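You operate a simulated robot arm through the tools that you are given. There is no shell and no other tool. Be economical: measure what you need, move in short steps, check, and stop when the job is done.

You are at the controls of a simulated robot arm. One attempt, no reset.

Task
Put things in order on the worktop by the window wall. At the end: the white scrubbing brush stands where the black sink plug stood; the black sink plug stands where the white hand wash soap bottle stood; the dauber with teal grip stands where the white scrubbing brush stood; the white hand wash soap bottle stands where the blue pocket tissue pack stood; the blue pocket tissue pack stands on top of the cream pocket book; whatever was shut is shut again. Leave all else as you found it, and nothing knocked over.

Only the result counts: the job must be done as asked and must still hold three seconds after the hand-in. Knocking over, shifting, dropping, spilling or breaking anything else fails it.

Robot
A 7-joint arm with a two-finger parallel gripper, fixed in place. Base frame: the origin is at the foot of the arm, x ahead of it, y to its left, z up; the work surface is at about z = 0.9. Readings come in m, degrees, newtons and seconds.
With the tool pointing down near the work surface it reaches from about 0.3 to 0.68 m from the base axis. Its first joint turns from -66.0 to 66.0 degrees. Payload 1.57 kg.
The tool frame sits at the grasp point between the pads (the TCP): z along the fingers, y along the line on which they close. The tips reach 0.03 m beyond it. Largest opening 0.11 m; finger width 0.024, thickness 0.012; the body of the gripper, 0.048 by 0.112 m, starts 0.078 m behind the TCP.
Orientation is told as [roll, pitch, yaw] about the base's x, y, z axes, in that order, counted from this pose: with the fingers straight down and closing along the base's y, the tool's x points along the base's -x, its y along +y and its z along -z.

Tools
- The arm moves only by the tool nudge_tool. Its arguments are lists of equal length, an entry for each row: "linear": the shift along the base's x, y, z in units of 200 mm (1.0 is 200 mm), a list of three; "angular": the turn, a rotation vector about the base's x, y, z in units of 180 degrees (1.0 is 180 degrees), a list of three; "gripper": the finger opening in m, from 0 to 0.11. In form: {"linear": [[tx, ty, tz], ...], "angular": [[wx, wy, wz], ...], "gripper": [gripper, ...]}. A call has 1 to 10 rows; each row is the pose to reach, as a shift and turn from the pose commanded when the call began. A call with a number of a shift or a turn outside -1 to 1 is refused whole. A row lasts 0.2 s, in which the tool goes at most 0.05 m and 8.6 degrees; a call with a longer step from one row to the next is refused whole, and so is a gripper value outside its range. Where a pose cannot be reached the arm comes as near as it can. A force on the tool above 40 N (or 10 N above the force at the start of the call, whichever is more), or a blocked arm, ends the call early, and 0.2 s more pass. The fingers move at their own pace (about 0.108 m/s each) and stop on an object; they squeeze with about 20 N. The grip force told is the motor's: it shows also when the fingers shut on nothing. Time passes only in rows, and 0.2 s behind the last, so rows that repeat a pose let the fingers close. It gives the time, the measured TCP pose, the force on the tool (base axes), the opening and the grip force at its end, in the units of the frame above (readings bear some noise), and new pictures: "views" is both (left out), scene, wrist or none.
- Cameras (640 x 400 px; columns grow to the right, rows downward): "scene" is fixed at [0.1594, -0.3928, 1.391]; the picture's right is [0.81, -0.59, 0.00], its down [-0.40, -0.55, -0.73] and it looks along [0.43, 0.59, -0.68] (base axes); focal length 289 px, centre (320, 200). "wrist" rides on the gripper at [0.07, 0.016, -0.141] in the tool frame; the picture's right is [-0.23, 0.97, 0.00], its down [-0.86, -0.20, -0.48] and it looks along [-0.47, -0.11, 0.88] (tool axes); focal length 222 px, centre (320, 200). There is no depth. A picture from a camera that has moved, and an enlarged one, comes with that camera's place and axes in the base frame and with its lens.
- inspect(camera, box): a new picture of the part [left, top, right, bottom] of that camera's present view, enlarged. No time passes.
- finish_job(): hands the job in; it is judged then, once.

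Work in short steps. Places have to be worked out from the pictures, the camera data and where the tool is seen: move nearer, look again, correct. Check each grasp and each placing, and mend what went wrong. You have 120 turns and 170 pictures in all, those below and enlarged ones among them. Open the gripper and draw the arm clear of the work before you hand the job in, unless the task says otherwise; then end with one line.

The tools are called after "Request:" as name(argument=value, ...) on one line, values as JSON. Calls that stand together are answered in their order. nudge_tool: Moves the arm, as the interface text tells. Its arguments: {"type":"object","properties":{"linear":{"type":"array"},"angular":{"type":"array"},"gripper":{"type":"array"},"views":{"type":"string","enum":["both","scene","wrist","none"]}},"required":["linear","angular","gripper"]} The other tools are called the same way: inspect (camera, box) takes an enlarged picture of a part of a camera's view; finish_job () hands the job in.

At the start:

```text
clock: 0.0
ee_pos: [0.3494, -0.0416, 1.1862]
tcp_rot: [-0.2, 0.0, 0.0]
ft_force: [0.5, 0.4, -0.1]
grip_width: 0.1098
finger_force: 0.1
```

scene: 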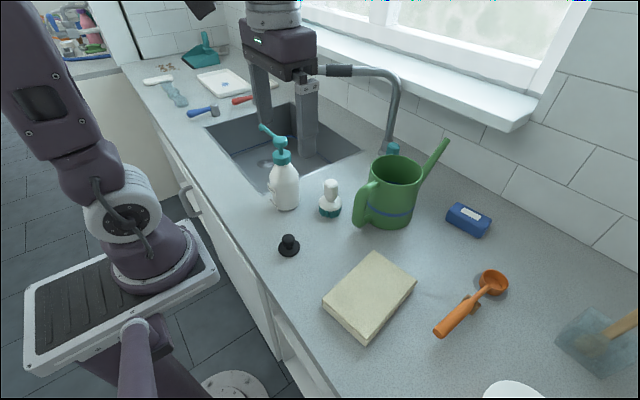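
wrist: 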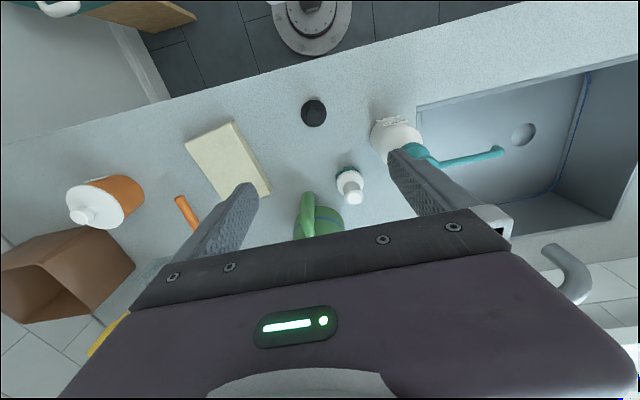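

I'll enlarge parts of the scene to identify all of the objects.

Request:
inspect(camera="scene", box=[120, 20, 320, 145])

Request:
inspect(camera="scene", box=[240, 120, 440, 245])

Request:
inspect(camera="scene", box=[320, 180, 640, 400])

Request:
inspect(camera="wrist", box=[0, 80, 400, 330])

```text
3.20 times, centred on (220, 82) of scene
camera zoom: at [0.1594, -0.3928, 1.391], right [0.81, -0.59, 0.0], down [-0.4, -0.55, -0.73], along [0.43, 0.59, -0.68], focal length 925 px, centre (640, 576)
```

zoom: 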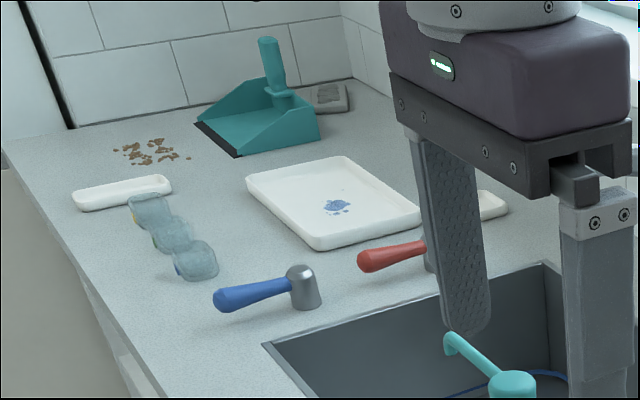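

```text
3.20 times, centred on (340, 182) of scene
camera zoom: at [0.1594, -0.3928, 1.391], right [0.81, -0.59, 0.0], down [-0.4, -0.55, -0.73], along [0.43, 0.59, -0.68], focal length 925 px, centre (256, 256)
```

zoom: 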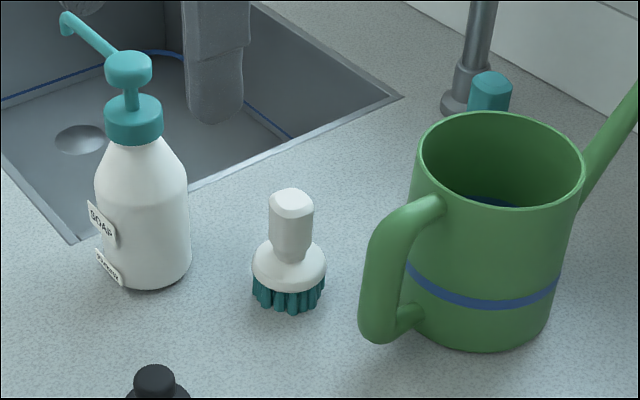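

```text
1.82 times, centred on (480, 290) of scene
camera zoom: at [0.1594, -0.3928, 1.391], right [0.81, -0.59, 0.0], down [-0.4, -0.55, -0.73], along [0.43, 0.59, -0.68], focal length 526 px, centre (29, 36)
```

zoom: 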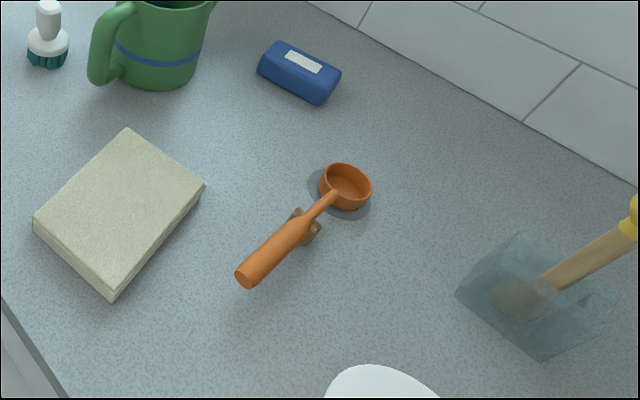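

```text
1.60 times, centred on (200, 205) of wrist
camera zoom: at [0.2799, -0.027, 1.3259], right [0.23, 0.97, 0.0], down [0.86, -0.2, 0.48], along [0.47, -0.11, -0.88], focal length 355 px, centre (512, 192)
```

zoom: 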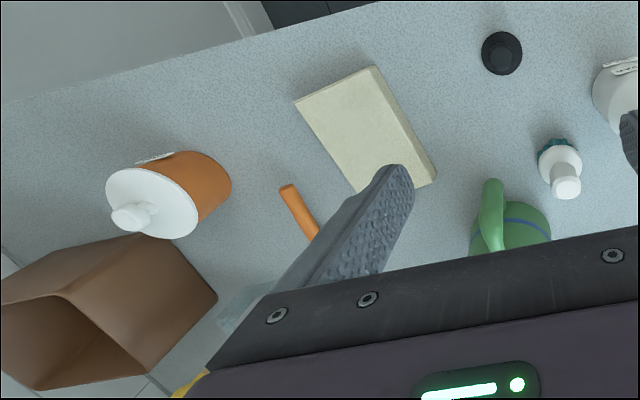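

The teal dauber isn't in sight; an orange canister with a lid and a brown box stand to the right. I move right to look.

Request:
nudge_tool(linear=[[0, -0.25, 0], [0, -0.5, 0], [0, -0.75, 0], [0, -1, 0]], angular=[[0, 0, 0], [0, 0, 0], [0, 0, 0], [0, 0, 0]], gripper=[0.11, 0.11, 0.11, 0.11])

```text
clock: 1.0
ee_pos: [0.3502, -0.2446, 1.1863]
tcp_rot: [0.1, 0.0, 0.0]
ft_force: [0.4, -0.4, 0.9]
grip_width: 0.1102
finger_force: 0.0
camera wrist: at [0.2819, -0.2285, 1.327], right [0.23, 0.97, 0.0], down [0.86, -0.2, 0.48], along [0.47, -0.11, -0.88], focal length 222 px, centre (320, 200)
```

scene: 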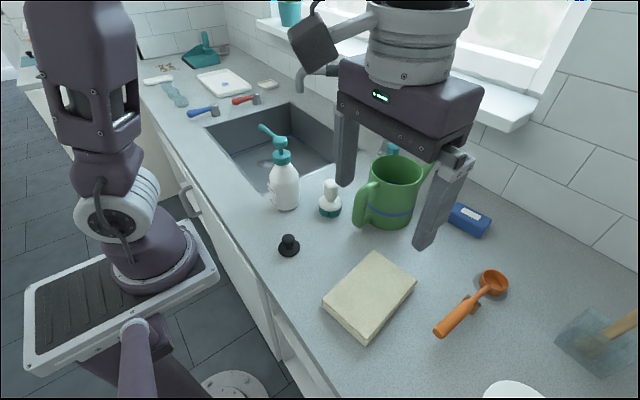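
wrist: 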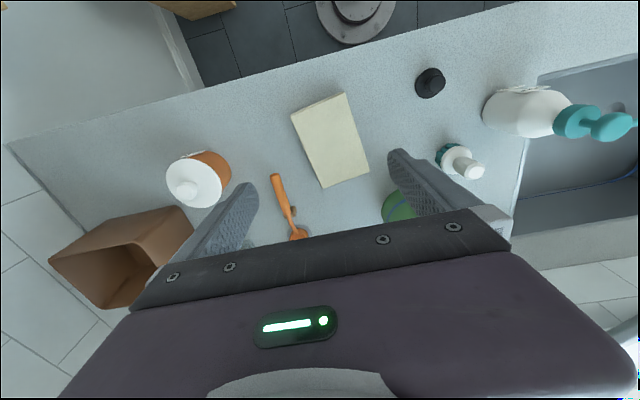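

Request:
inspect(camera="wrist", box=[30, 130, 250, 320])

Request:
inspect(camera="scene", box=[140, 0, 340, 125])

Request:
inspect(camera="scene", box=[130, 120, 330, 400])

```text
2.11 times, centred on (140, 225) of wrist
camera zoom: at [0.2819, -0.2285, 1.327], right [0.23, 0.97, 0.0], down [0.86, -0.2, 0.48], along [0.47, -0.11, -0.88], focal length 468 px, centre (699, 147)
```

zoom: 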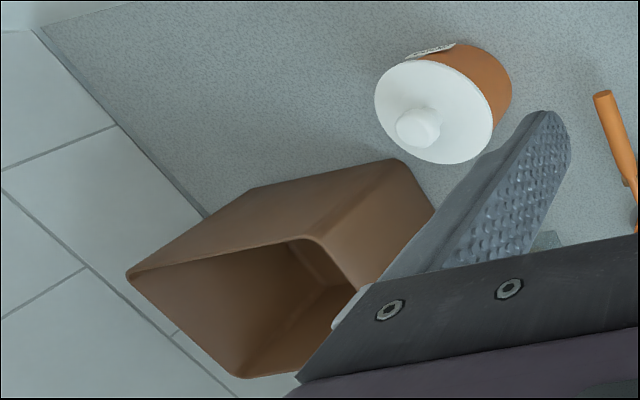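

```text
3.20 times, centred on (240, 62) of scene
camera zoom: at [0.1594, -0.3928, 1.3909], right [0.81, -0.59, 0.0], down [-0.4, -0.55, -0.73], along [0.43, 0.59, -0.68], focal length 925 px, centre (576, 640)
```

zoom: 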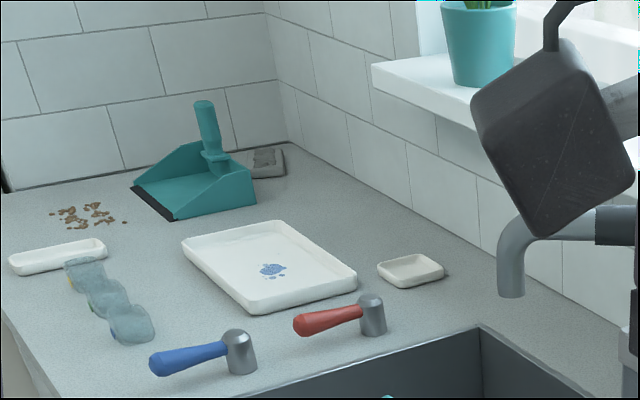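

```text
1.43 times, centred on (230, 260) of scene
camera zoom: at [0.1594, -0.3928, 1.3909], right [0.81, -0.59, 0.0], down [-0.4, -0.55, -0.73], along [0.43, 0.59, -0.68], focal length 413 px, centre (449, 114)
```

zoom: 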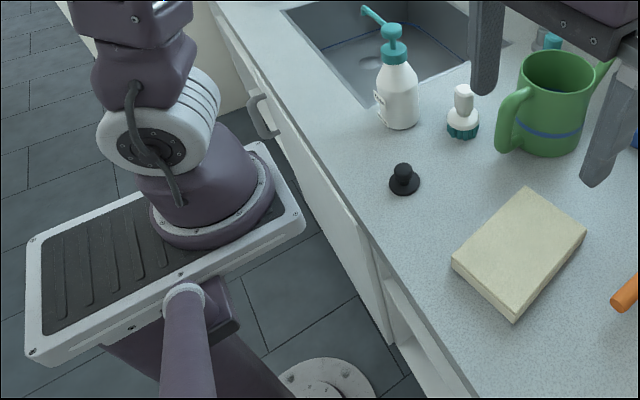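

I move above the brown box to look inside it.

Request:
nudge_tool(linear=[[0.05, -0.2, 0.05], [0.1, -0.4, 0.1], [0.15, -0.6, 0.1], [0.2, -0.8, 0.1], [0.25, -0.98, 0.1]], angular=[[0, 0, 0], [0, 0, 0], [0, 0, 0], [0, 0, 0], [0, 0, 0]], gripper=[0.11, 0.11, 0.11, 0.11, 0.11], views="wrist")

```text
clock: 2.2
ee_pos: [0.3918, -0.397, 1.2035]
tcp_rot: [-0.1, 0.7, 0.9]
ft_force: [0.5, 0.5, 0.6]
grip_width: 0.1098
finger_force: 0.1
out of reach, approached as far as the arm can: row 4, 5
camera wrist: at [0.3238, -0.3822, 1.3451], right [0.21, 0.98, -0.01], down [0.86, -0.18, 0.47], along [0.46, -0.1, -0.88], focal length 222 px, centre (320, 200)
```

wrist: 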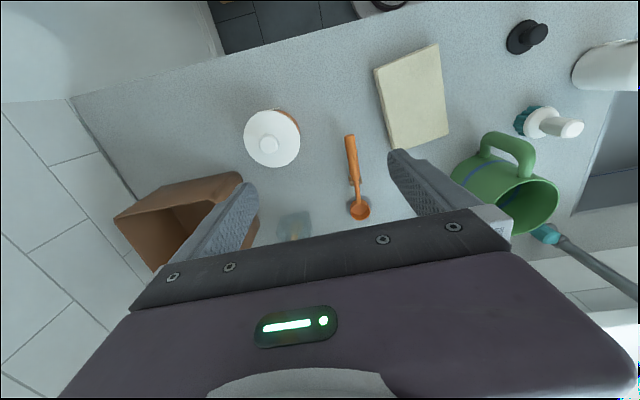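

I close the fingers to clear the view of the box.

Request:
nudge_tool(linear=[[0, 0, 0], [0, 0, 0], [0, 0, 0]], angular=[[0, 0, -0.04], [0, 0, -0.08], [0, 0, -0.08]], gripper=[0.0, 0.0, 0.0], views="wrist")

```text
clock: 3.0
ee_pos: [0.3925, -0.3969, 1.2039]
tcp_rot: [0.1, 0.0, -14.5]
ft_force: [-0.3, -0.1, -0.3]
grip_width: 0.0002
finger_force: 20.5
camera wrist: at [0.3292, -0.364, 1.3452], right [0.46, 0.89, 0.0], down [0.78, -0.41, 0.48], along [0.42, -0.22, -0.88], focal length 222 px, centre (320, 200)
```

wrist: 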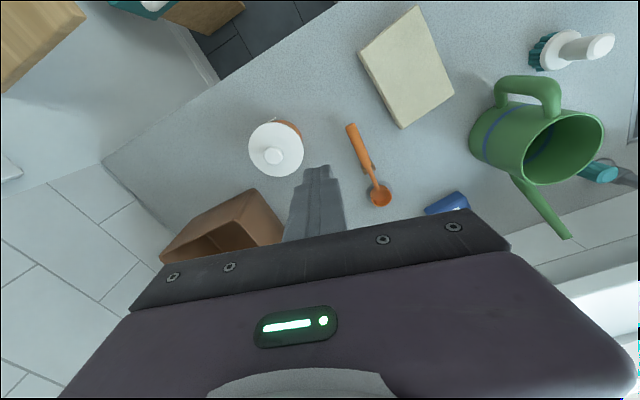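

Wrong direction; turning the other way brings the box up in view.

Request:
nudge_tool(linear=[[0, 0, 0], [0, 0, 0], [0, 0, 0], [0, 0, 0], [0, 0, 0], [0, 0, 0], [0, 0, 0]], angular=[[0, 0, 0.045], [0, 0, 0.09], [0, 0, 0.135], [0, 0, 0.18], [0, 0, 0.225], [0, 0, 0.27], [0, 0, 0.31]], gripper=[0.0, 0.0, 0.0, 0, 0, 0, 0], views="wrist")

```text
clock: 4.6
ee_pos: [0.3913, -0.3959, 1.2054]
tcp_rot: [-0.1, 0.0, 41.6]
ft_force: [1.1, -0.2, 0.2]
grip_width: 0.0
finger_force: 20.0
camera wrist: at [0.3294, -0.4298, 1.3458], right [-0.48, 0.88, 0.0], down [0.77, 0.42, 0.48], along [0.42, 0.23, -0.88], focal length 222 px, centre (320, 200)
```

wrist: 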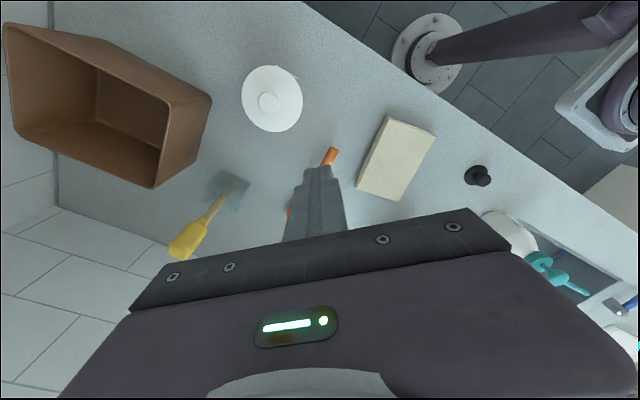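

Request:
inspect(camera="wrist", box=[0, 10, 320, 270])

```text
1.54 times, centred on (160, 140) of wrist
camera zoom: at [0.3294, -0.4298, 1.3458], right [-0.48, 0.88, 0.0], down [0.77, 0.42, 0.48], along [0.42, 0.23, -0.88], focal length 342 px, centre (566, 292)
```

zoom: 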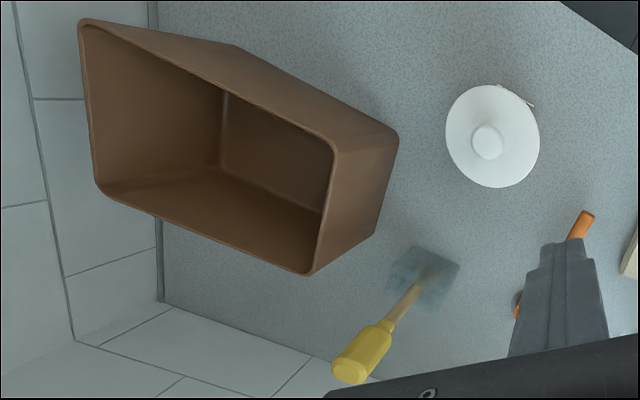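

The box looks empty in the seen part; the lidded canister (about x 0.39, y -0.47) is the likely hiding place. I open to 0.07 and move closer, over it.

Request:
nudge_tool(linear=[[0, 0, -0.2], [0, -0.1, -0.3], [0, -0.2, -0.35], [0, -0.3, -0.35], [0, -0.37, -0.35]], angular=[[0, 0, 0.04], [0, 0, 0.08], [0, 0, 0.12], [0, 0, 0.16], [0, 0, 0.16]], gripper=[0.08, 0.08, 0.08, 0.08, 0.08])

```text
clock: 5.8
ee_pos: [0.3949, -0.4494, 1.1309]
tcp_rot: [0.1, 0.0, 70.2]
ft_force: [-0.1, 0.1, -0.2]
grip_width: 0.08
finger_force: 0.0
out of reach, approached as far as the arm can: row 4, 5
camera wrist: at [0.3572, -0.5109, 1.2715], right [-0.84, 0.54, 0.0], down [0.48, 0.74, 0.48], along [0.26, 0.4, -0.88], focal length 222 px, centre (320, 200)
```

scene: 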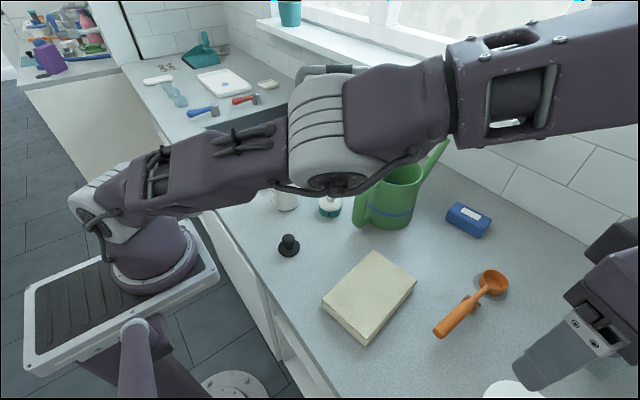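
wrist: 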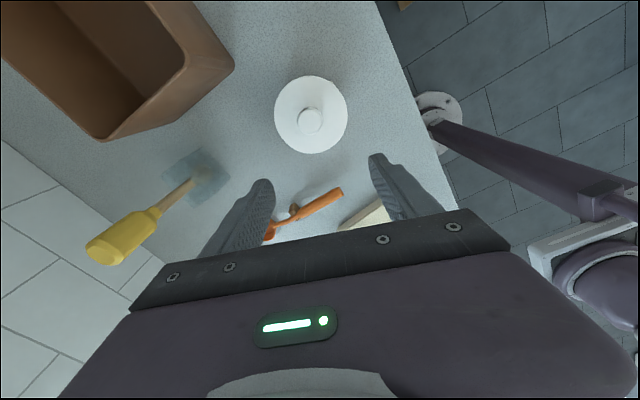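

The lid centre is estimated at (0.388, -0.487), knob top around z 0.975. I lower to where reach is better.

Request:
nudge_tool(linear=[[0, 0, -0.15], [0, 0, -0.3], [0, 0, -0.4]], angular=[[0, 0, 0], [0, 0, 0], [0, 0, 0]], gripper=[0.08, 0.08, 0.08], views="wrist")

```text
clock: 6.6
ee_pos: [0.394, -0.4515, 1.0507]
tcp_rot: [-0.1, 0.0, 70.2]
ft_force: [0.8, -0.6, -0.9]
grip_width: 0.0802
finger_force: 0.0
camera wrist: at [0.3559, -0.512, 1.1914], right [-0.84, 0.54, 0.0], down [0.48, 0.74, 0.48], along [0.26, 0.4, -0.88], focal length 222 px, centre (320, 200)
```

wrist: 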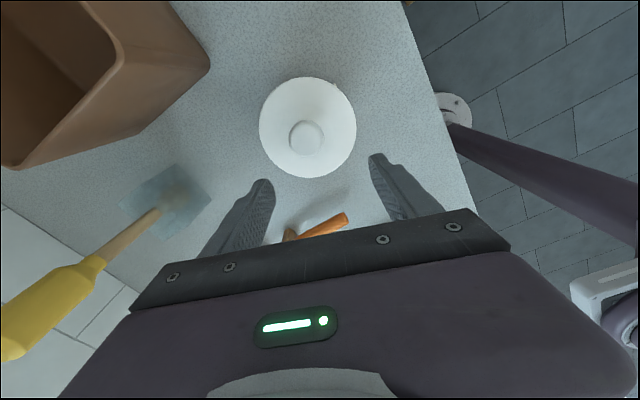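

Lid plane z≈0.978 and knob top ≈1.0, centre (0.387, -0.485). Moving over it.

Request:
nudge_tool(linear=[[-0.02, -0.1, 0], [-0.035, -0.17, 0], [-0.035, -0.17, -0.08]], angular=[[0, 0, 0], [0, 0, 0], [0, 0, 0]], gripper=[0.07, 0.06, 0.06])

```text
clock: 7.4
ee_pos: [0.3881, -0.4846, 1.0337]
tcp_rot: [0.0, 0.0, 70.2]
ft_force: [-0.4, -1.0, 0.6]
grip_width: 0.0601
finger_force: 0.0
camera wrist: at [0.3502, -0.5454, 1.1751], right [-0.84, 0.54, 0.0], down [0.48, 0.74, 0.48], along [0.26, 0.4, -0.88], focal length 222 px, centre (320, 200)
```

scene: 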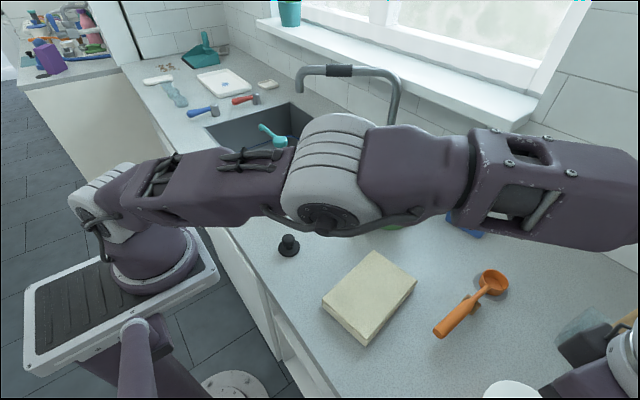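
wrist: 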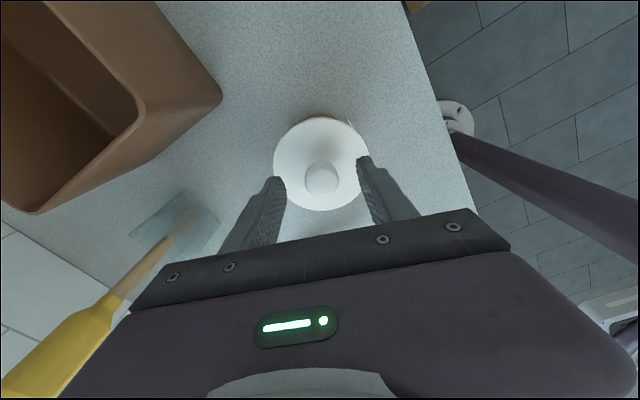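

Centred. I descend 2 cm with force watch and close on the knob.

Request:
nudge_tool(linear=[[0, 0, -0.05], [0, 0, -0.09], [0, 0, -0.09], [0, 0, -0.09], [0, 0, -0.09]], angular=[[0, 0, 0], [0, 0, 0], [0, 0, 0], [0, 0, 0], [0, 0, 0]], gripper=[0.06, 0.06, 0.0, 0.0, 0.0], views="wrist")

```text
clock: 8.6
ee_pos: [0.3889, -0.4836, 1.0165]
tcp_rot: [0.0, 0.0, 70.2]
ft_force: [0.4, -1.1, -0.4]
grip_width: 0.0278
finger_force: 19.8
camera wrist: at [0.3497, -0.5455, 1.1565], right [-0.84, 0.54, 0.0], down [0.48, 0.74, 0.48], along [0.26, 0.4, -0.88], focal length 222 px, centre (320, 200)
```

wrist: 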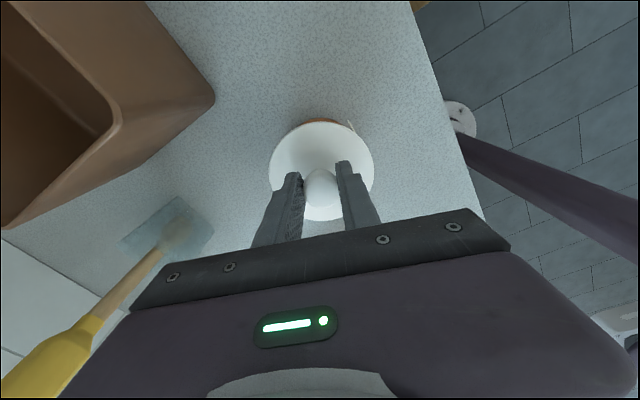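

The knob is gripped (0.028). Lift the lid.

Request:
nudge_tool(linear=[[0, 0, 0.08], [0, 0, 0.2], [0, 0, 0.35]], angular=[[0, 0, 0], [0, 0, 0], [0, 0, 0]], gripper=[0, 0, 0])

```text
clock: 9.4
ee_pos: [0.3902, -0.4773, 1.0681]
tcp_rot: [1.8, -0.6, 72.3]
ft_force: [0.2, -0.7, -0.3]
grip_width: 0.0004
finger_force: 20.3
out of reach, approached as far as the arm can: row 3
camera wrist: at [0.358, -0.5414, 1.2088], right [-0.86, 0.51, 0.03], down [0.46, 0.75, 0.48], along [0.22, 0.43, -0.88], focal length 222 px, centre (320, 200)
```

scene: 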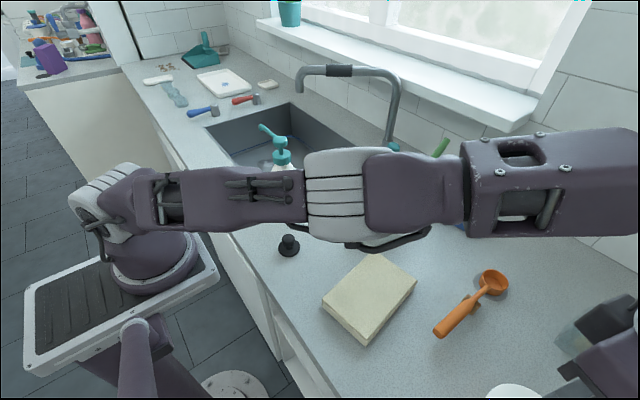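
wrist: 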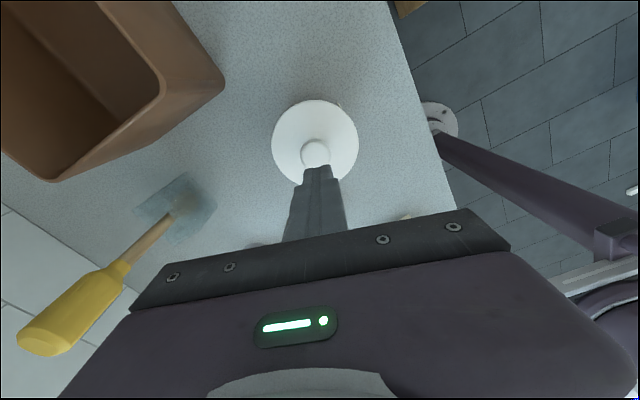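

The fingers slipped off the knob; I need a deeper hold. Return above, upright, open.

Request:
nudge_tool(linear=[[0, 0, 0], [-0.006, -0.036, -0.12], [-0.006, -0.036, -0.19]], angular=[[-0.01, 0.0033, -0.012], [-0.01, 0.0033, -0.012], [-0.01, 0.0033, -0.012]], gripper=[0.06, 0.06, 0.06], views="wrist")

```text
clock: 10.2
ee_pos: [0.3845, -0.4942, 1.0489]
tcp_rot: [-0.1, 1.9, 68.0]
ft_force: [-0.7, -0.1, -0.1]
grip_width: 0.0598
finger_force: 0.1
camera wrist: at [0.346, -0.5486, 1.1926], right [-0.82, 0.57, -0.01], down [0.51, 0.73, 0.45], along [0.27, 0.36, -0.89], focal length 222 px, centre (320, 200)
```

wrist: 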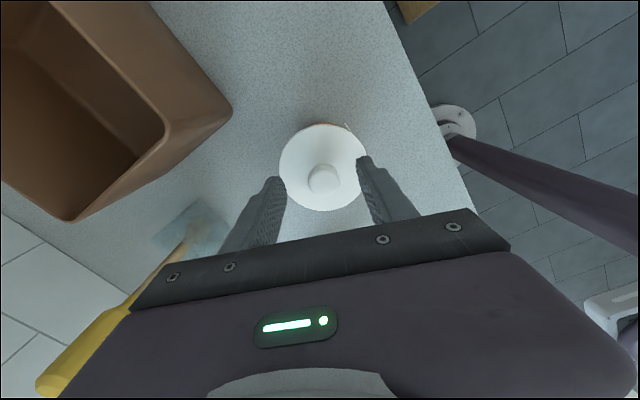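

Correct the tilt and position back, staying above.

Request:
nudge_tool(linear=[[0.015, 0.045, -0.06], [0.02, 0.047, -0.12], [0.02, 0.047, -0.17]], angular=[[0.01, -0.0033, 0.012], [0.01, -0.0033, 0.012], [0.01, -0.0033, 0.012]], gripper=[0.06, 0.06, 0.06], views="wrist")

```text
clock: 11.0
ee_pos: [0.3891, -0.4839, 1.016]
tcp_rot: [0.0, 0.0, 70.3]
ft_force: [-0.3, 0.1, -0.2]
grip_width: 0.0597
finger_force: 0.0
out of reach, approached as far as the arm can: row 1
camera wrist: at [0.351, -0.545, 1.1563], right [-0.84, 0.54, 0.0], down [0.48, 0.74, 0.48], along [0.26, 0.4, -0.88], focal length 222 px, centre (320, 200)
```

wrist: 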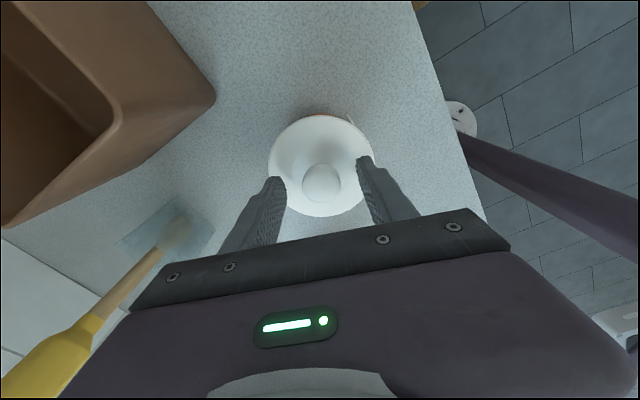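

Request:
nudge_tool(linear=[[0, 0, -0.02], [0, 0, -0.04]], angular=[[0, 0, 0], [0, 0, 0]], gripper=[0.06, 0.06], views="none")

```text
clock: 11.6
ee_pos: [0.3904, -0.483, 1.008]
tcp_rot: [-0.1, 0.0, 70.2]
ft_force: [0.2, -0.2, 1.4]
grip_width: 0.0601
finger_force: 0.1
```

No contact at z 1.008; a bit lower, then close.

Request:
nudge_tool(linear=[[0, 0, -0.015], [0, 0, -0.03], [0, 0, -0.03], [0, 0, -0.03], [0, 0, -0.03]], angular=[[0, 0, 0], [0, 0, 0], [0, 0, 0], [0, 0, 0], [0, 0, 0]], gripper=[0.06, 0.06, 0.0, 0.0, 0.0], views="wrist")

```text
clock: 12.3
ee_pos: [0.3906, -0.4848, 1.006]
tcp_rot: [-0.4, 0.4, 70.2]
ft_force: [2.3, -1.6, 9.4]
grip_width: 0.028
finger_force: 17.1
stopped in row 3: the force on the tool passed its limit (the readings are from after the stop); the commanded pose is now the measured one
camera wrist: at [0.3524, -0.5443, 1.1474], right [-0.84, 0.54, -0.01], down [0.47, 0.74, 0.47], along [0.26, 0.39, -0.88], focal length 222 px, centre (320, 200)
```

wrist: 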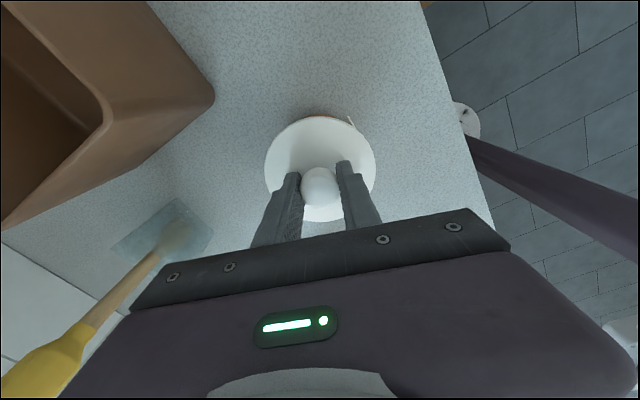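

Tips touch the lid and the knob is held deeper. Slow lift.

Request:
nudge_tool(linear=[[0, 0, 0.0], [0, 0, 0.03], [0, 0, 0.06], [0, 0, 0.1]], angular=[[0, 0, 0], [0, 0, 0], [0, 0, 0], [0, 0, 0]], gripper=[0, 0, 0, 0], views="wrist")

```text
clock: 13.3
ee_pos: [0.3906, -0.484, 1.0258]
tcp_rot: [-0.3, 0.2, 70.3]
ft_force: [0.2, 0.0, -2.0]
grip_width: 0.0275
finger_force: 19.8
camera wrist: at [0.3519, -0.5445, 1.1662], right [-0.84, 0.54, 0.0], down [0.48, 0.74, 0.48], along [0.26, 0.4, -0.88], focal length 222 px, centre (320, 200)
```

wrist: 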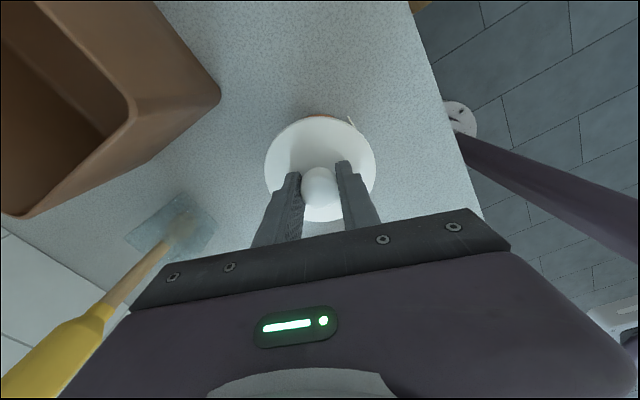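

The lid is coming off. Lift a bit more and carry it inward, toward a free spot at about (0.33, -0.385).

Request:
nudge_tool(linear=[[0, 0, 0.08], [0, 0, 0.15], [-0.03, 0.1, 0.17], [-0.1, 0.25, 0.17], [-0.2, 0.4, 0.17], [-0.3, 0.5, 0.17]], angular=[[0, 0, 0], [0, 0, 0], [0, 0, 0], [0, 0, 0], [0, 0, 0], [0, 0, 0]], gripper=[0, 0, 0, 0, 0, 0])

```text
clock: 14.7
ee_pos: [0.3312, -0.385, 1.0582]
tcp_rot: [-0.3, 0.2, 70.3]
ft_force: [0.3, 0.4, -2.1]
grip_width: 0.0274
finger_force: 20.1
camera wrist: at [0.292, -0.4446, 1.1995], right [-0.84, 0.54, -0.01], down [0.48, 0.74, 0.48], along [0.26, 0.4, -0.88], focal length 222 px, centre (320, 200)
```

scene: 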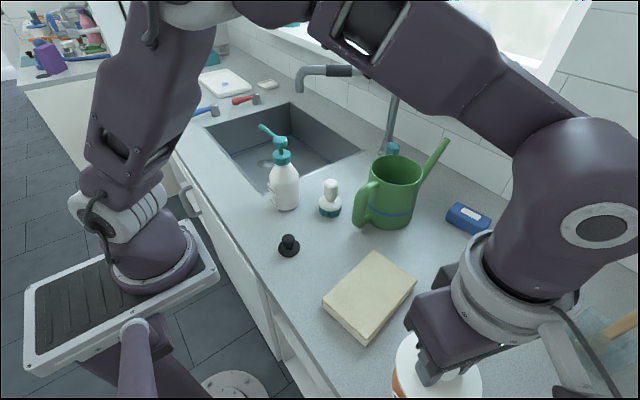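
wrist: 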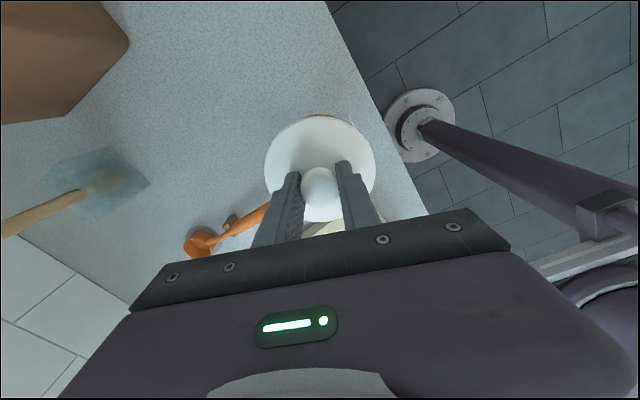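

The whole canister came up with its lid (orange body visible under it). I carry it straight back to its original place and set it down gently.

Request:
nudge_tool(linear=[[0.1, -0.1, 0], [0.2, -0.25, 0], [0.27, -0.4, 0], [0.3, -0.5, 0], [0.3, -0.5, -0.1], [0.3, -0.5, -0.19], [0.3, -0.5, -0.23], [0.3, -0.5, -0.255], [0.3, -0.5, -0.264]], angular=[[0, 0, 0], [0, 0, 0], [0, 0, 0], [0, 0, 0], [0, 0, 0], [0, 0, 0], [0, 0, 0], [0, 0, 0], [0, 0, 0]], gripper=[0, 0, 0, 0, 0, 0, 0, 0, 0])

```text
clock: 16.7
ee_pos: [0.3896, -0.4848, 1.0072]
tcp_rot: [-0.1, 0.2, 70.2]
ft_force: [0.4, -1.5, -1.4]
grip_width: 0.0276
finger_force: 20.5
camera wrist: at [0.3517, -0.5446, 1.1475], right [-0.84, 0.54, 0.0], down [0.48, 0.74, 0.48], along [0.26, 0.4, -0.88], focal length 222 px, centre (320, 200)
```

scene: 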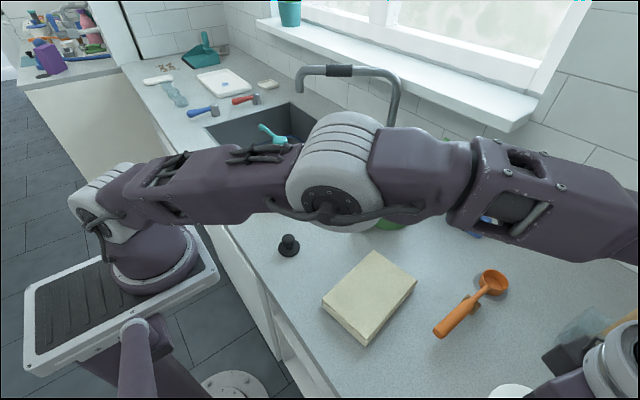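
wrist: 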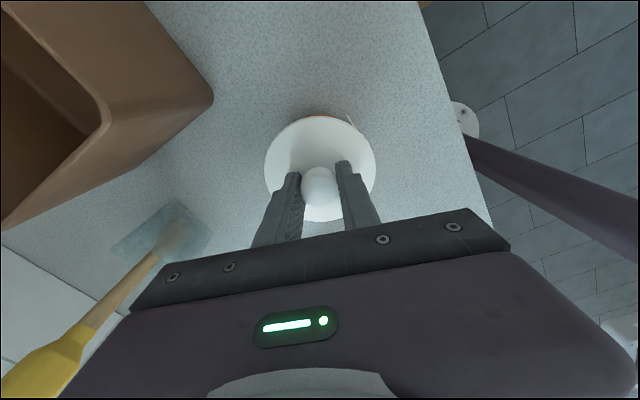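

Lower a touch until the weight is carried, then release and rise.

Request:
nudge_tool(linear=[[0, 0, -0.006], [0, 0, -0.01], [0, 0, -0.01], [0, 0, -0.01], [0, 0, 0.1], [0, 0, 0.2]], angular=[[0, 0, 0], [0, 0, 0], [0, 0, 0], [0, 0, 0], [0, 0, 0], [0, 0, 0]], gripper=[0, 0, 0.06, 0.06, 0.06, 0.06], views="wrist")

```text
clock: 18.1
ee_pos: [0.3896, -0.4852, 1.0465]
tcp_rot: [-0.1, 0.2, 70.2]
ft_force: [0.4, 0.1, 0.0]
grip_width: 0.06
finger_force: 0.0
camera wrist: at [0.3514, -0.5444, 1.1877], right [-0.84, 0.54, 0.0], down [0.48, 0.74, 0.48], along [0.26, 0.4, -0.88], focal length 222 px, centre (320, 200)
```

wrist: 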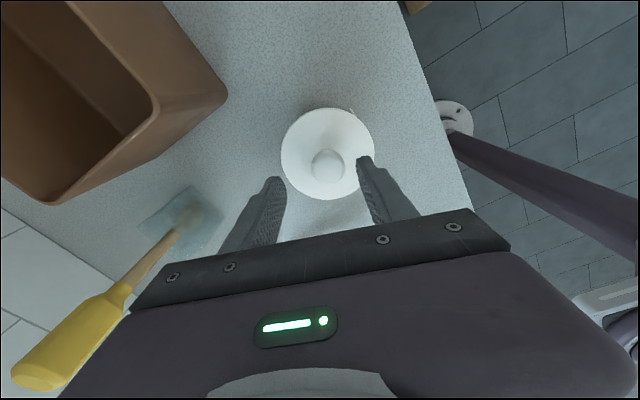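

Canister is restored at its place. Now I tilt the camera to see the rest of the brown box's interior, keeping high.

Request:
nudge_tool(linear=[[0, 0.05, 0.15], [0, 0.1, 0.35], [0, 0.15, 0.55], [0, 0.15, 0.75], [0, 0.15, 0.85]], angular=[[-0.03, -0.01, 0], [-0.07, -0.022, 0], [-0.11, -0.034, 0], [-0.15, -0.046, 0], [-0.19, -0.058, 0]], gripper=[0, 0, 0, 0, 0], views="wrist")

```text
clock: 19.3
ee_pos: [0.3904, -0.4551, 1.2182]
tcp_rot: [-23.6, 28.2, 64.4]
ft_force: [-0.2, 0.0, -0.5]
grip_width: 0.0001
finger_force: 20.0
camera wrist: at [0.3249, -0.4281, 1.3591], right [-0.8, 0.4, -0.45], down [0.43, 0.9, 0.05], along [0.43, -0.15, -0.89], focal length 222 px, centre (320, 200)
```

wrist: 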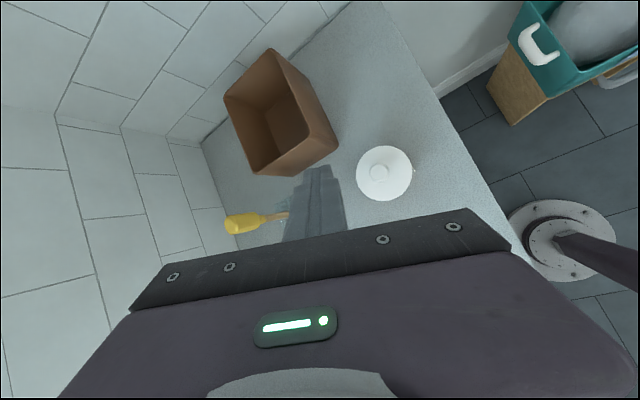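

Request:
inspect(camera="wrist", box=[210, 40, 350, 190])

```text
2.67 times, centred on (280, 115) of wrist
camera zoom: at [0.3249, -0.4281, 1.3591], right [-0.8, 0.4, -0.45], down [0.43, 0.9, 0.05], along [0.43, -0.15, -0.89], focal length 592 px, centre (427, 427)
```

zoom: 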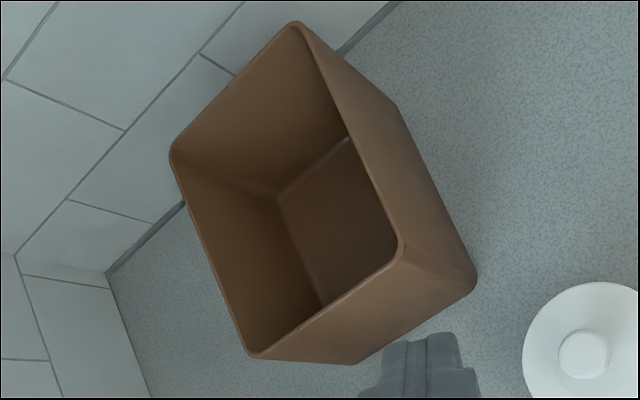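

The box is empty. Undo the tilt and go left to look into the watering can and then at the drawer.

Request:
nudge_tool(linear=[[-0.05, 0.2, 0], [-0.1, 0.4, 0], [-0.15, 0.6, 0], [-0.2, 0.8, 0], [-0.2, 1, 0]], angular=[[0.04, 0.012, 0], [0.08, 0.024, 0], [0.12, 0.036, 0], [0.155, 0.047, 0], [0.19, 0.058, 0]], gripper=[0, 0, 0, 0, 0], views="none")

Request:
nudge_tool(linear=[[0.05, 0.2, 0.05], [0.1, 0.4, 0.1], [0.15, 0.6, 0.1], [0.2, 0.8, 0.1], [0.2, 0.9, 0.1], [0.2, 0.9, 0.1], [0.2, 0.9, 0.1], [0.2, 0.9, 0.1], [0.2, 0.9, 0.1]], angular=[[0, 0, -0.045], [0, 0, -0.09], [0, 0, -0.135], [0, 0, -0.18], [0, 0, -0.225], [0, 0, -0.27], [0, 0, -0.315], [0, 0, -0.36], [0, 0, -0.38]], gripper=[0, 0, 0, 0, 0, 0, 0, 0, 0])

```text
clock: 20.5
ee_pos: [0.3509, -0.2561, 1.2168]
tcp_rot: [-0.1, 0.0, 70.3]
ft_force: [1.1, 0.8, -0.6]
grip_width: 0.0
finger_force: 19.9
```

```text
clock: 22.5
ee_pos: [0.3911, -0.0741, 1.2364]
tcp_rot: [-0.2, 0.2, 1.7]
ft_force: [0.5, 0.6, -0.3]
grip_width: 0.0
finger_force: 20.3
camera wrist: at [0.3213, -0.0604, 1.377], right [0.2, 0.98, 0.0], down [0.86, -0.17, 0.48], along [0.47, -0.1, -0.88], focal length 222 px, centre (320, 200)
```

scene: 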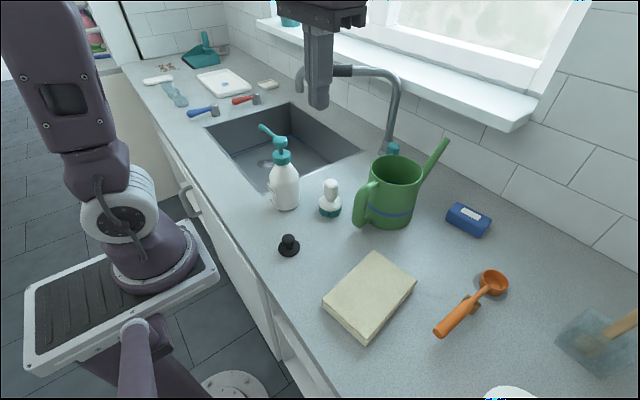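
wrist: 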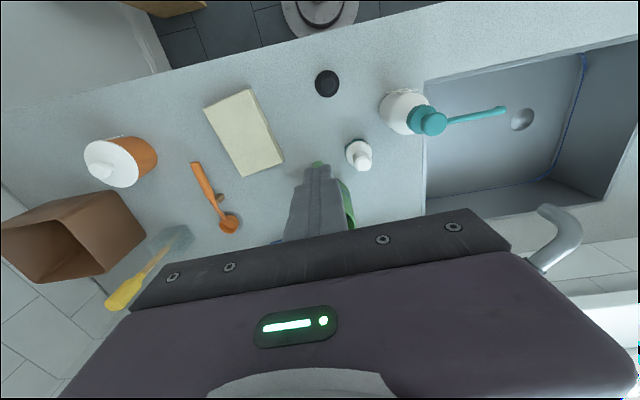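

Request:
inspect(camera="scene", box=[130, 120, 290, 240])

Request:
inspect(camera="scene", box=[210, 220, 370, 400])

Request:
inspect(camera="scene", box=[0, 0, 170, 110])

```text
3.33 times, centred on (210, 180) of scene
camera zoom: at [0.1594, -0.3928, 1.391], right [0.81, -0.59, 0.0], down [-0.4, -0.55, -0.73], along [0.43, 0.59, -0.68], focal length 964 px, centre (687, 267)
```

zoom: 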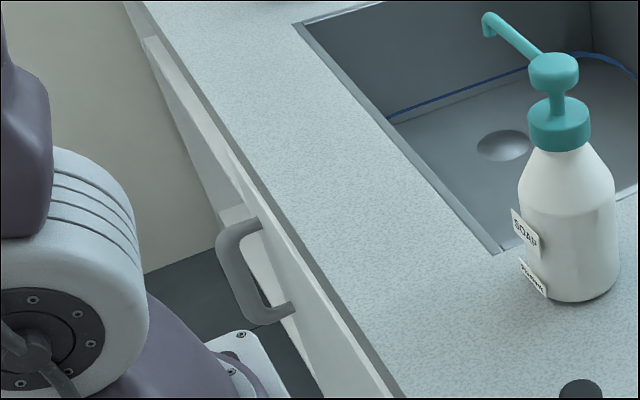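

```text
2.22 times, centred on (290, 310) of scene
camera zoom: at [0.1594, -0.3928, 1.391], right [0.81, -0.59, 0.0], down [-0.4, -0.55, -0.73], along [0.43, 0.59, -0.68], focal length 642 px, centre (387, -44)
```

zoom: 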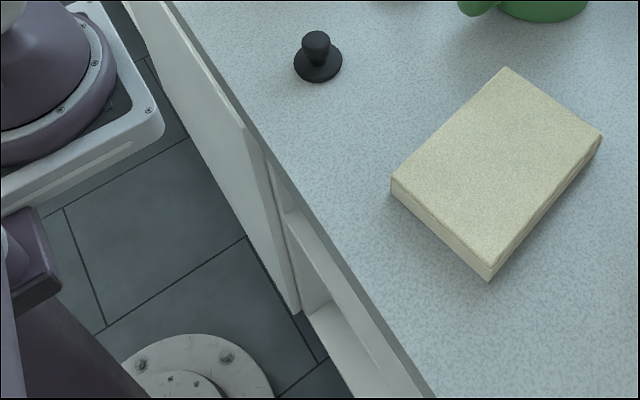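

```text
3.64 times, centred on (85, 55) of scene
camera zoom: at [0.1594, -0.3928, 1.391], right [0.81, -0.59, 0.0], down [-0.4, -0.55, -0.73], along [0.43, 0.59, -0.68], focal length 1051 px, centre (1174, 727)
```

zoom: 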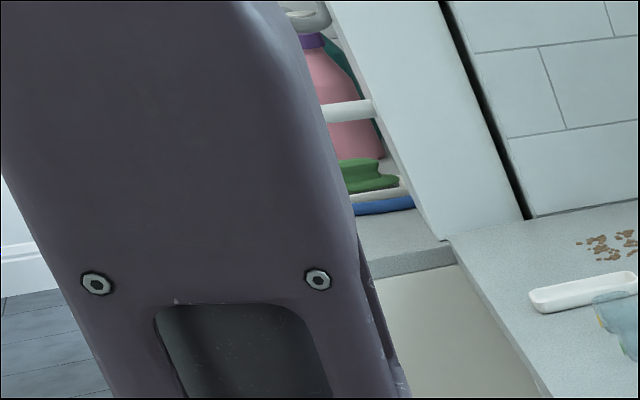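

The cupboard front has a vertical handle, far left. Before that I look directly into the watering can.

Request:
nudge_tool(linear=[[0.05, -0.2, 0], [0.1, -0.4, 0], [0.15, -0.6, 0], [0.2, -0.75, 0]], angular=[[0, 0, 0], [0, 0, 0], [0, 0, 0], [0, 0, 0]], gripper=[0, 0, 0, 0], views="wrist")

```text
clock: 23.5
ee_pos: [0.4303, -0.2249, 1.2366]
tcp_rot: [-0.3, 0.3, 2.0]
ft_force: [0.7, -0.1, -0.1]
grip_width: 0.0001
finger_force: 20.2
camera wrist: at [0.3619, -0.2111, 1.377], right [0.2, 0.98, 0.0], down [0.86, -0.17, 0.48], along [0.47, -0.1, -0.88], focal length 222 px, centre (320, 200)
```

wrist: 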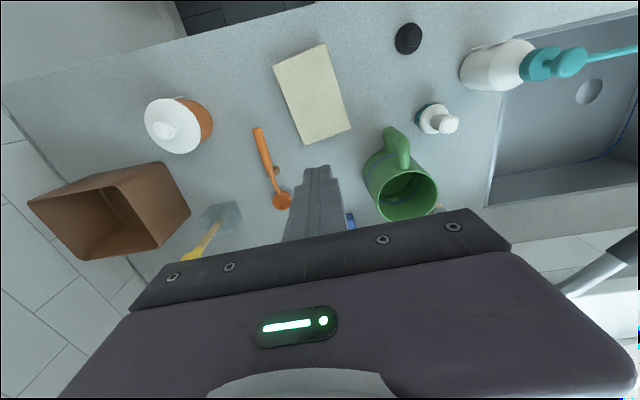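

Request:
inspect(camera="wrist", box=[350, 110, 460, 230])

Request:
inspect(camera="wrist", box=[130, 80, 240, 170])

```text
3.33 times, centred on (405, 170) of wrist
camera zoom: at [0.3619, -0.2111, 1.377], right [0.2, 0.98, 0.0], down [0.86, -0.17, 0.48], along [0.47, -0.1, -0.88], focal length 740 px, centre (37, 300)
```

zoom: 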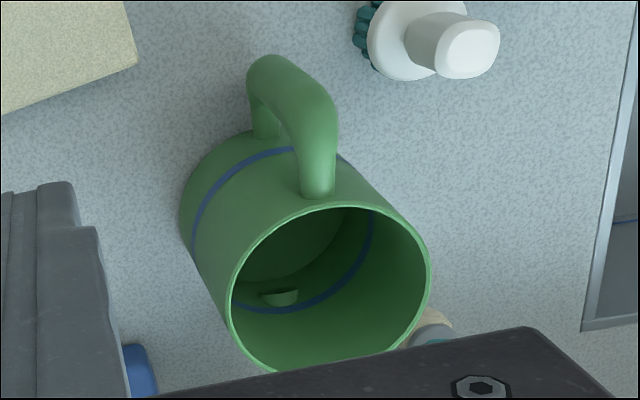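

```text
4.44 times, centred on (185, 125) of wrist
camera zoom: at [0.3619, -0.2111, 1.377], right [0.2, 0.98, 0.0], down [0.86, -0.17, 0.48], along [0.47, -0.1, -0.88], focal length 987 px, centre (920, 533)
```

zoom: 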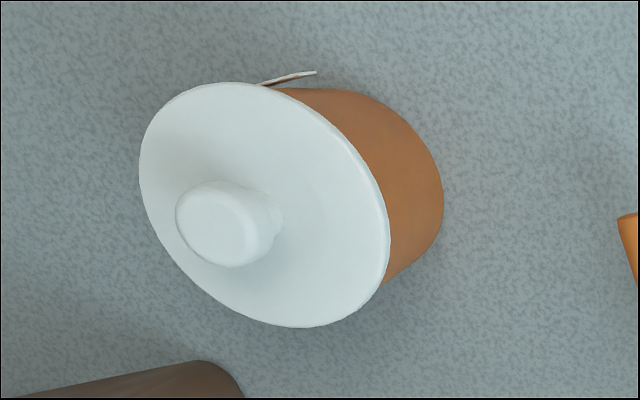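

Behind the watering can, near the tap, something with teal shows. I shift left to view it.

Request:
inspect(camera="scene", box=[350, 110, 450, 180])

Request:
nudge_tool(linear=[[0.05, -0.1, 0], [0.1, -0.2, 0], [0.2, -0.3, 0], [0.3, -0.35, 0]], angular=[[0, 0, 0.04], [0, 0, 0.08], [0, 0, 0.12], [0, 0, 0.16]], gripper=[0, 0, 0, 0], views="wrist")

```text
5.71 times, centred on (400, 145) of scene
camera zoom: at [0.1595, -0.3928, 1.391], right [0.81, -0.59, 0.0], down [-0.4, -0.55, -0.73], along [0.43, 0.59, -0.68], focal length 1652 px, centre (-137, 514)
```

zoom: 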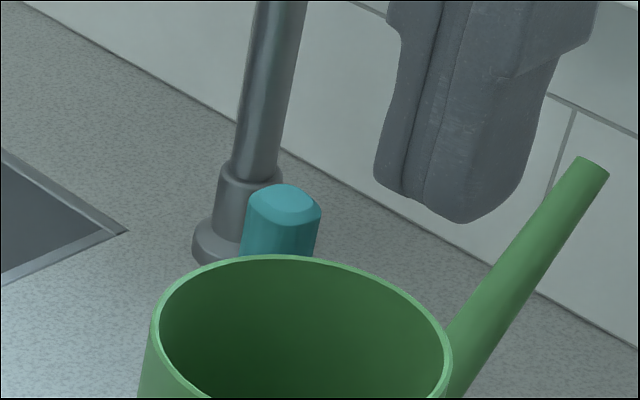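

```text
clock: 24.5
ee_pos: [0.4982, -0.282, 1.2057]
tcp_rot: [-0.2, 0.2, 30.7]
ft_force: [-0.3, -0.8, -0.3]
grip_width: 0.0
finger_force: 20.5
out of reach, approached as far as the arm can: row 4
camera wrist: at [0.4304, -0.304, 1.3468], right [-0.3, 0.95, 0.0], down [0.84, 0.27, 0.48], along [0.45, 0.14, -0.88], focal length 222 px, centre (320, 200)
```

wrist: 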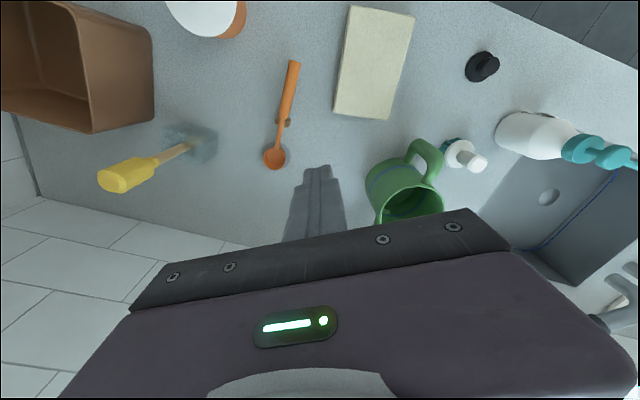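

The teal-gripped item stands behind the can near (0.675, 0.0). First job is the tissue pack (~(0.685, -0.235)). I open and move toward it to measure.

Request:
nudge_tool(linear=[[0, 0, -0.2], [0.1, 0.05, -0.4], [0.25, 0.1, -0.55], [0.35, 0.2, -0.6]], angular=[[0, 0, -0.01], [0, 0, -0.02], [0, 0, -0.03], [0, 0, -0.03]], gripper=[0.11, 0.11, 0.11, 0.11])

```text
clock: 25.5
ee_pos: [0.5698, -0.2427, 1.086]
tcp_rot: [-0.1, 0.2, 25.2]
ft_force: [0.7, 0.7, 0.0]
grip_width: 0.11
finger_force: 0.0
camera wrist: at [0.5001, -0.2584, 1.2267], right [-0.21, 0.98, 0.0], down [0.86, 0.19, 0.48], along [0.47, 0.1, -0.88], focal length 222 px, centre (320, 200)
```

scene: 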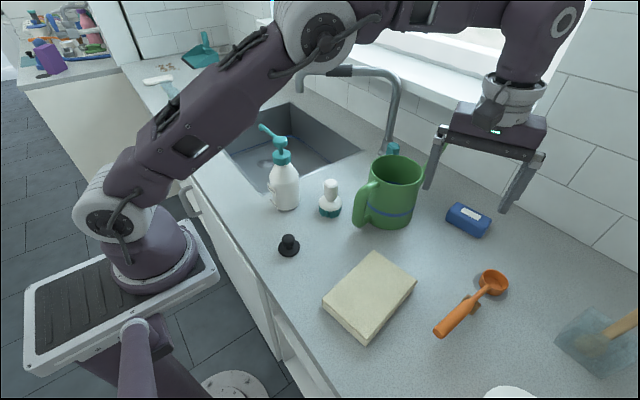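
wrist: 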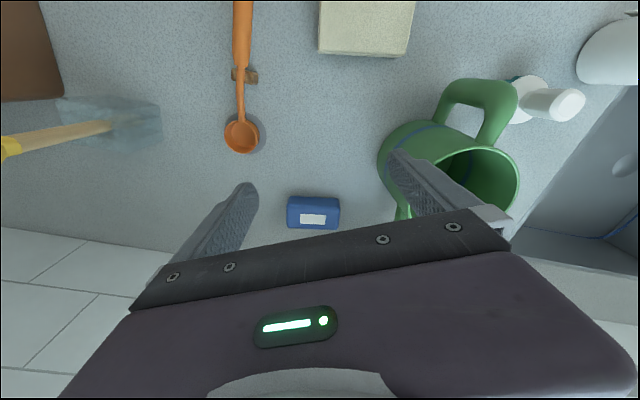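

The pack is about 0.083 m long, centre about (0.686, -0.228), long axis at yaw ~10°, radius 0.72, so I need an outward tilt. First align the yaw, then tilt by 30° while staying up.

Request:
nudge_tool(linear=[[0, 0.03, 0], [0, 0.05, 0]], angular=[[0, 0, -0.042], [0, 0, -0.083]], gripper=[0.11, 0.11], views="none")

Request:
nudge_tool(linear=[[0.08, 0.0, 0], [0.17, 0.02, 0], [0.24, 0.02, 0], [0.3, 0.02, 0]], angular=[[0.007, -0.041, 0], [0.014, -0.082, 0], [0.021, -0.123, 0], [0.028, -0.164, 0]], gripper=[0.11, 0.11, 0.11, 0.11])

```text
clock: 26.1
ee_pos: [0.5683, -0.2335, 1.0868]
tcp_rot: [-0.2, 0.2, 10.2]
ft_force: [1.3, -0.3, -0.2]
grip_width: 0.1101
finger_force: 0.1
```

```text
clock: 27.1
ee_pos: [0.6301, -0.2295, 1.0849]
tcp_rot: [-0.7, -29.9, 10.4]
ft_force: [-0.3, 0.2, -0.2]
grip_width: 0.11
finger_force: 0.1
camera wrist: at [0.4975, -0.2357, 1.1722], right [0.02, 0.99, 0.1], down [0.53, -0.1, 0.84], along [0.85, 0.04, -0.53], focal length 222 px, centre (320, 200)
```

scene: 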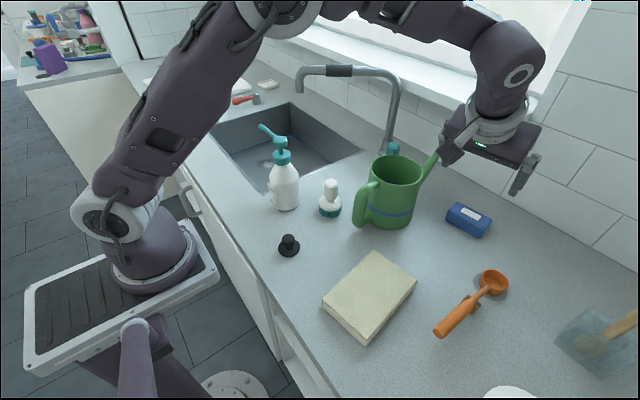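
wrist: 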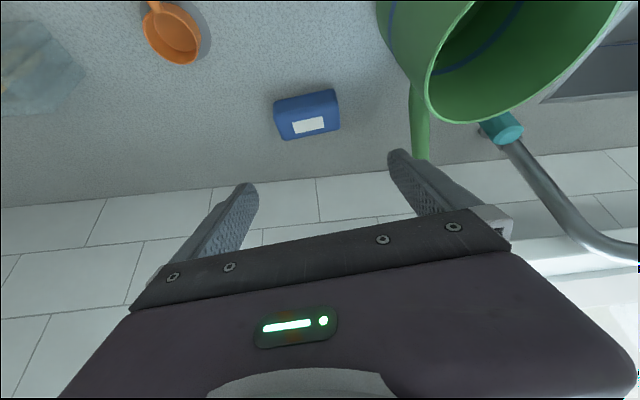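

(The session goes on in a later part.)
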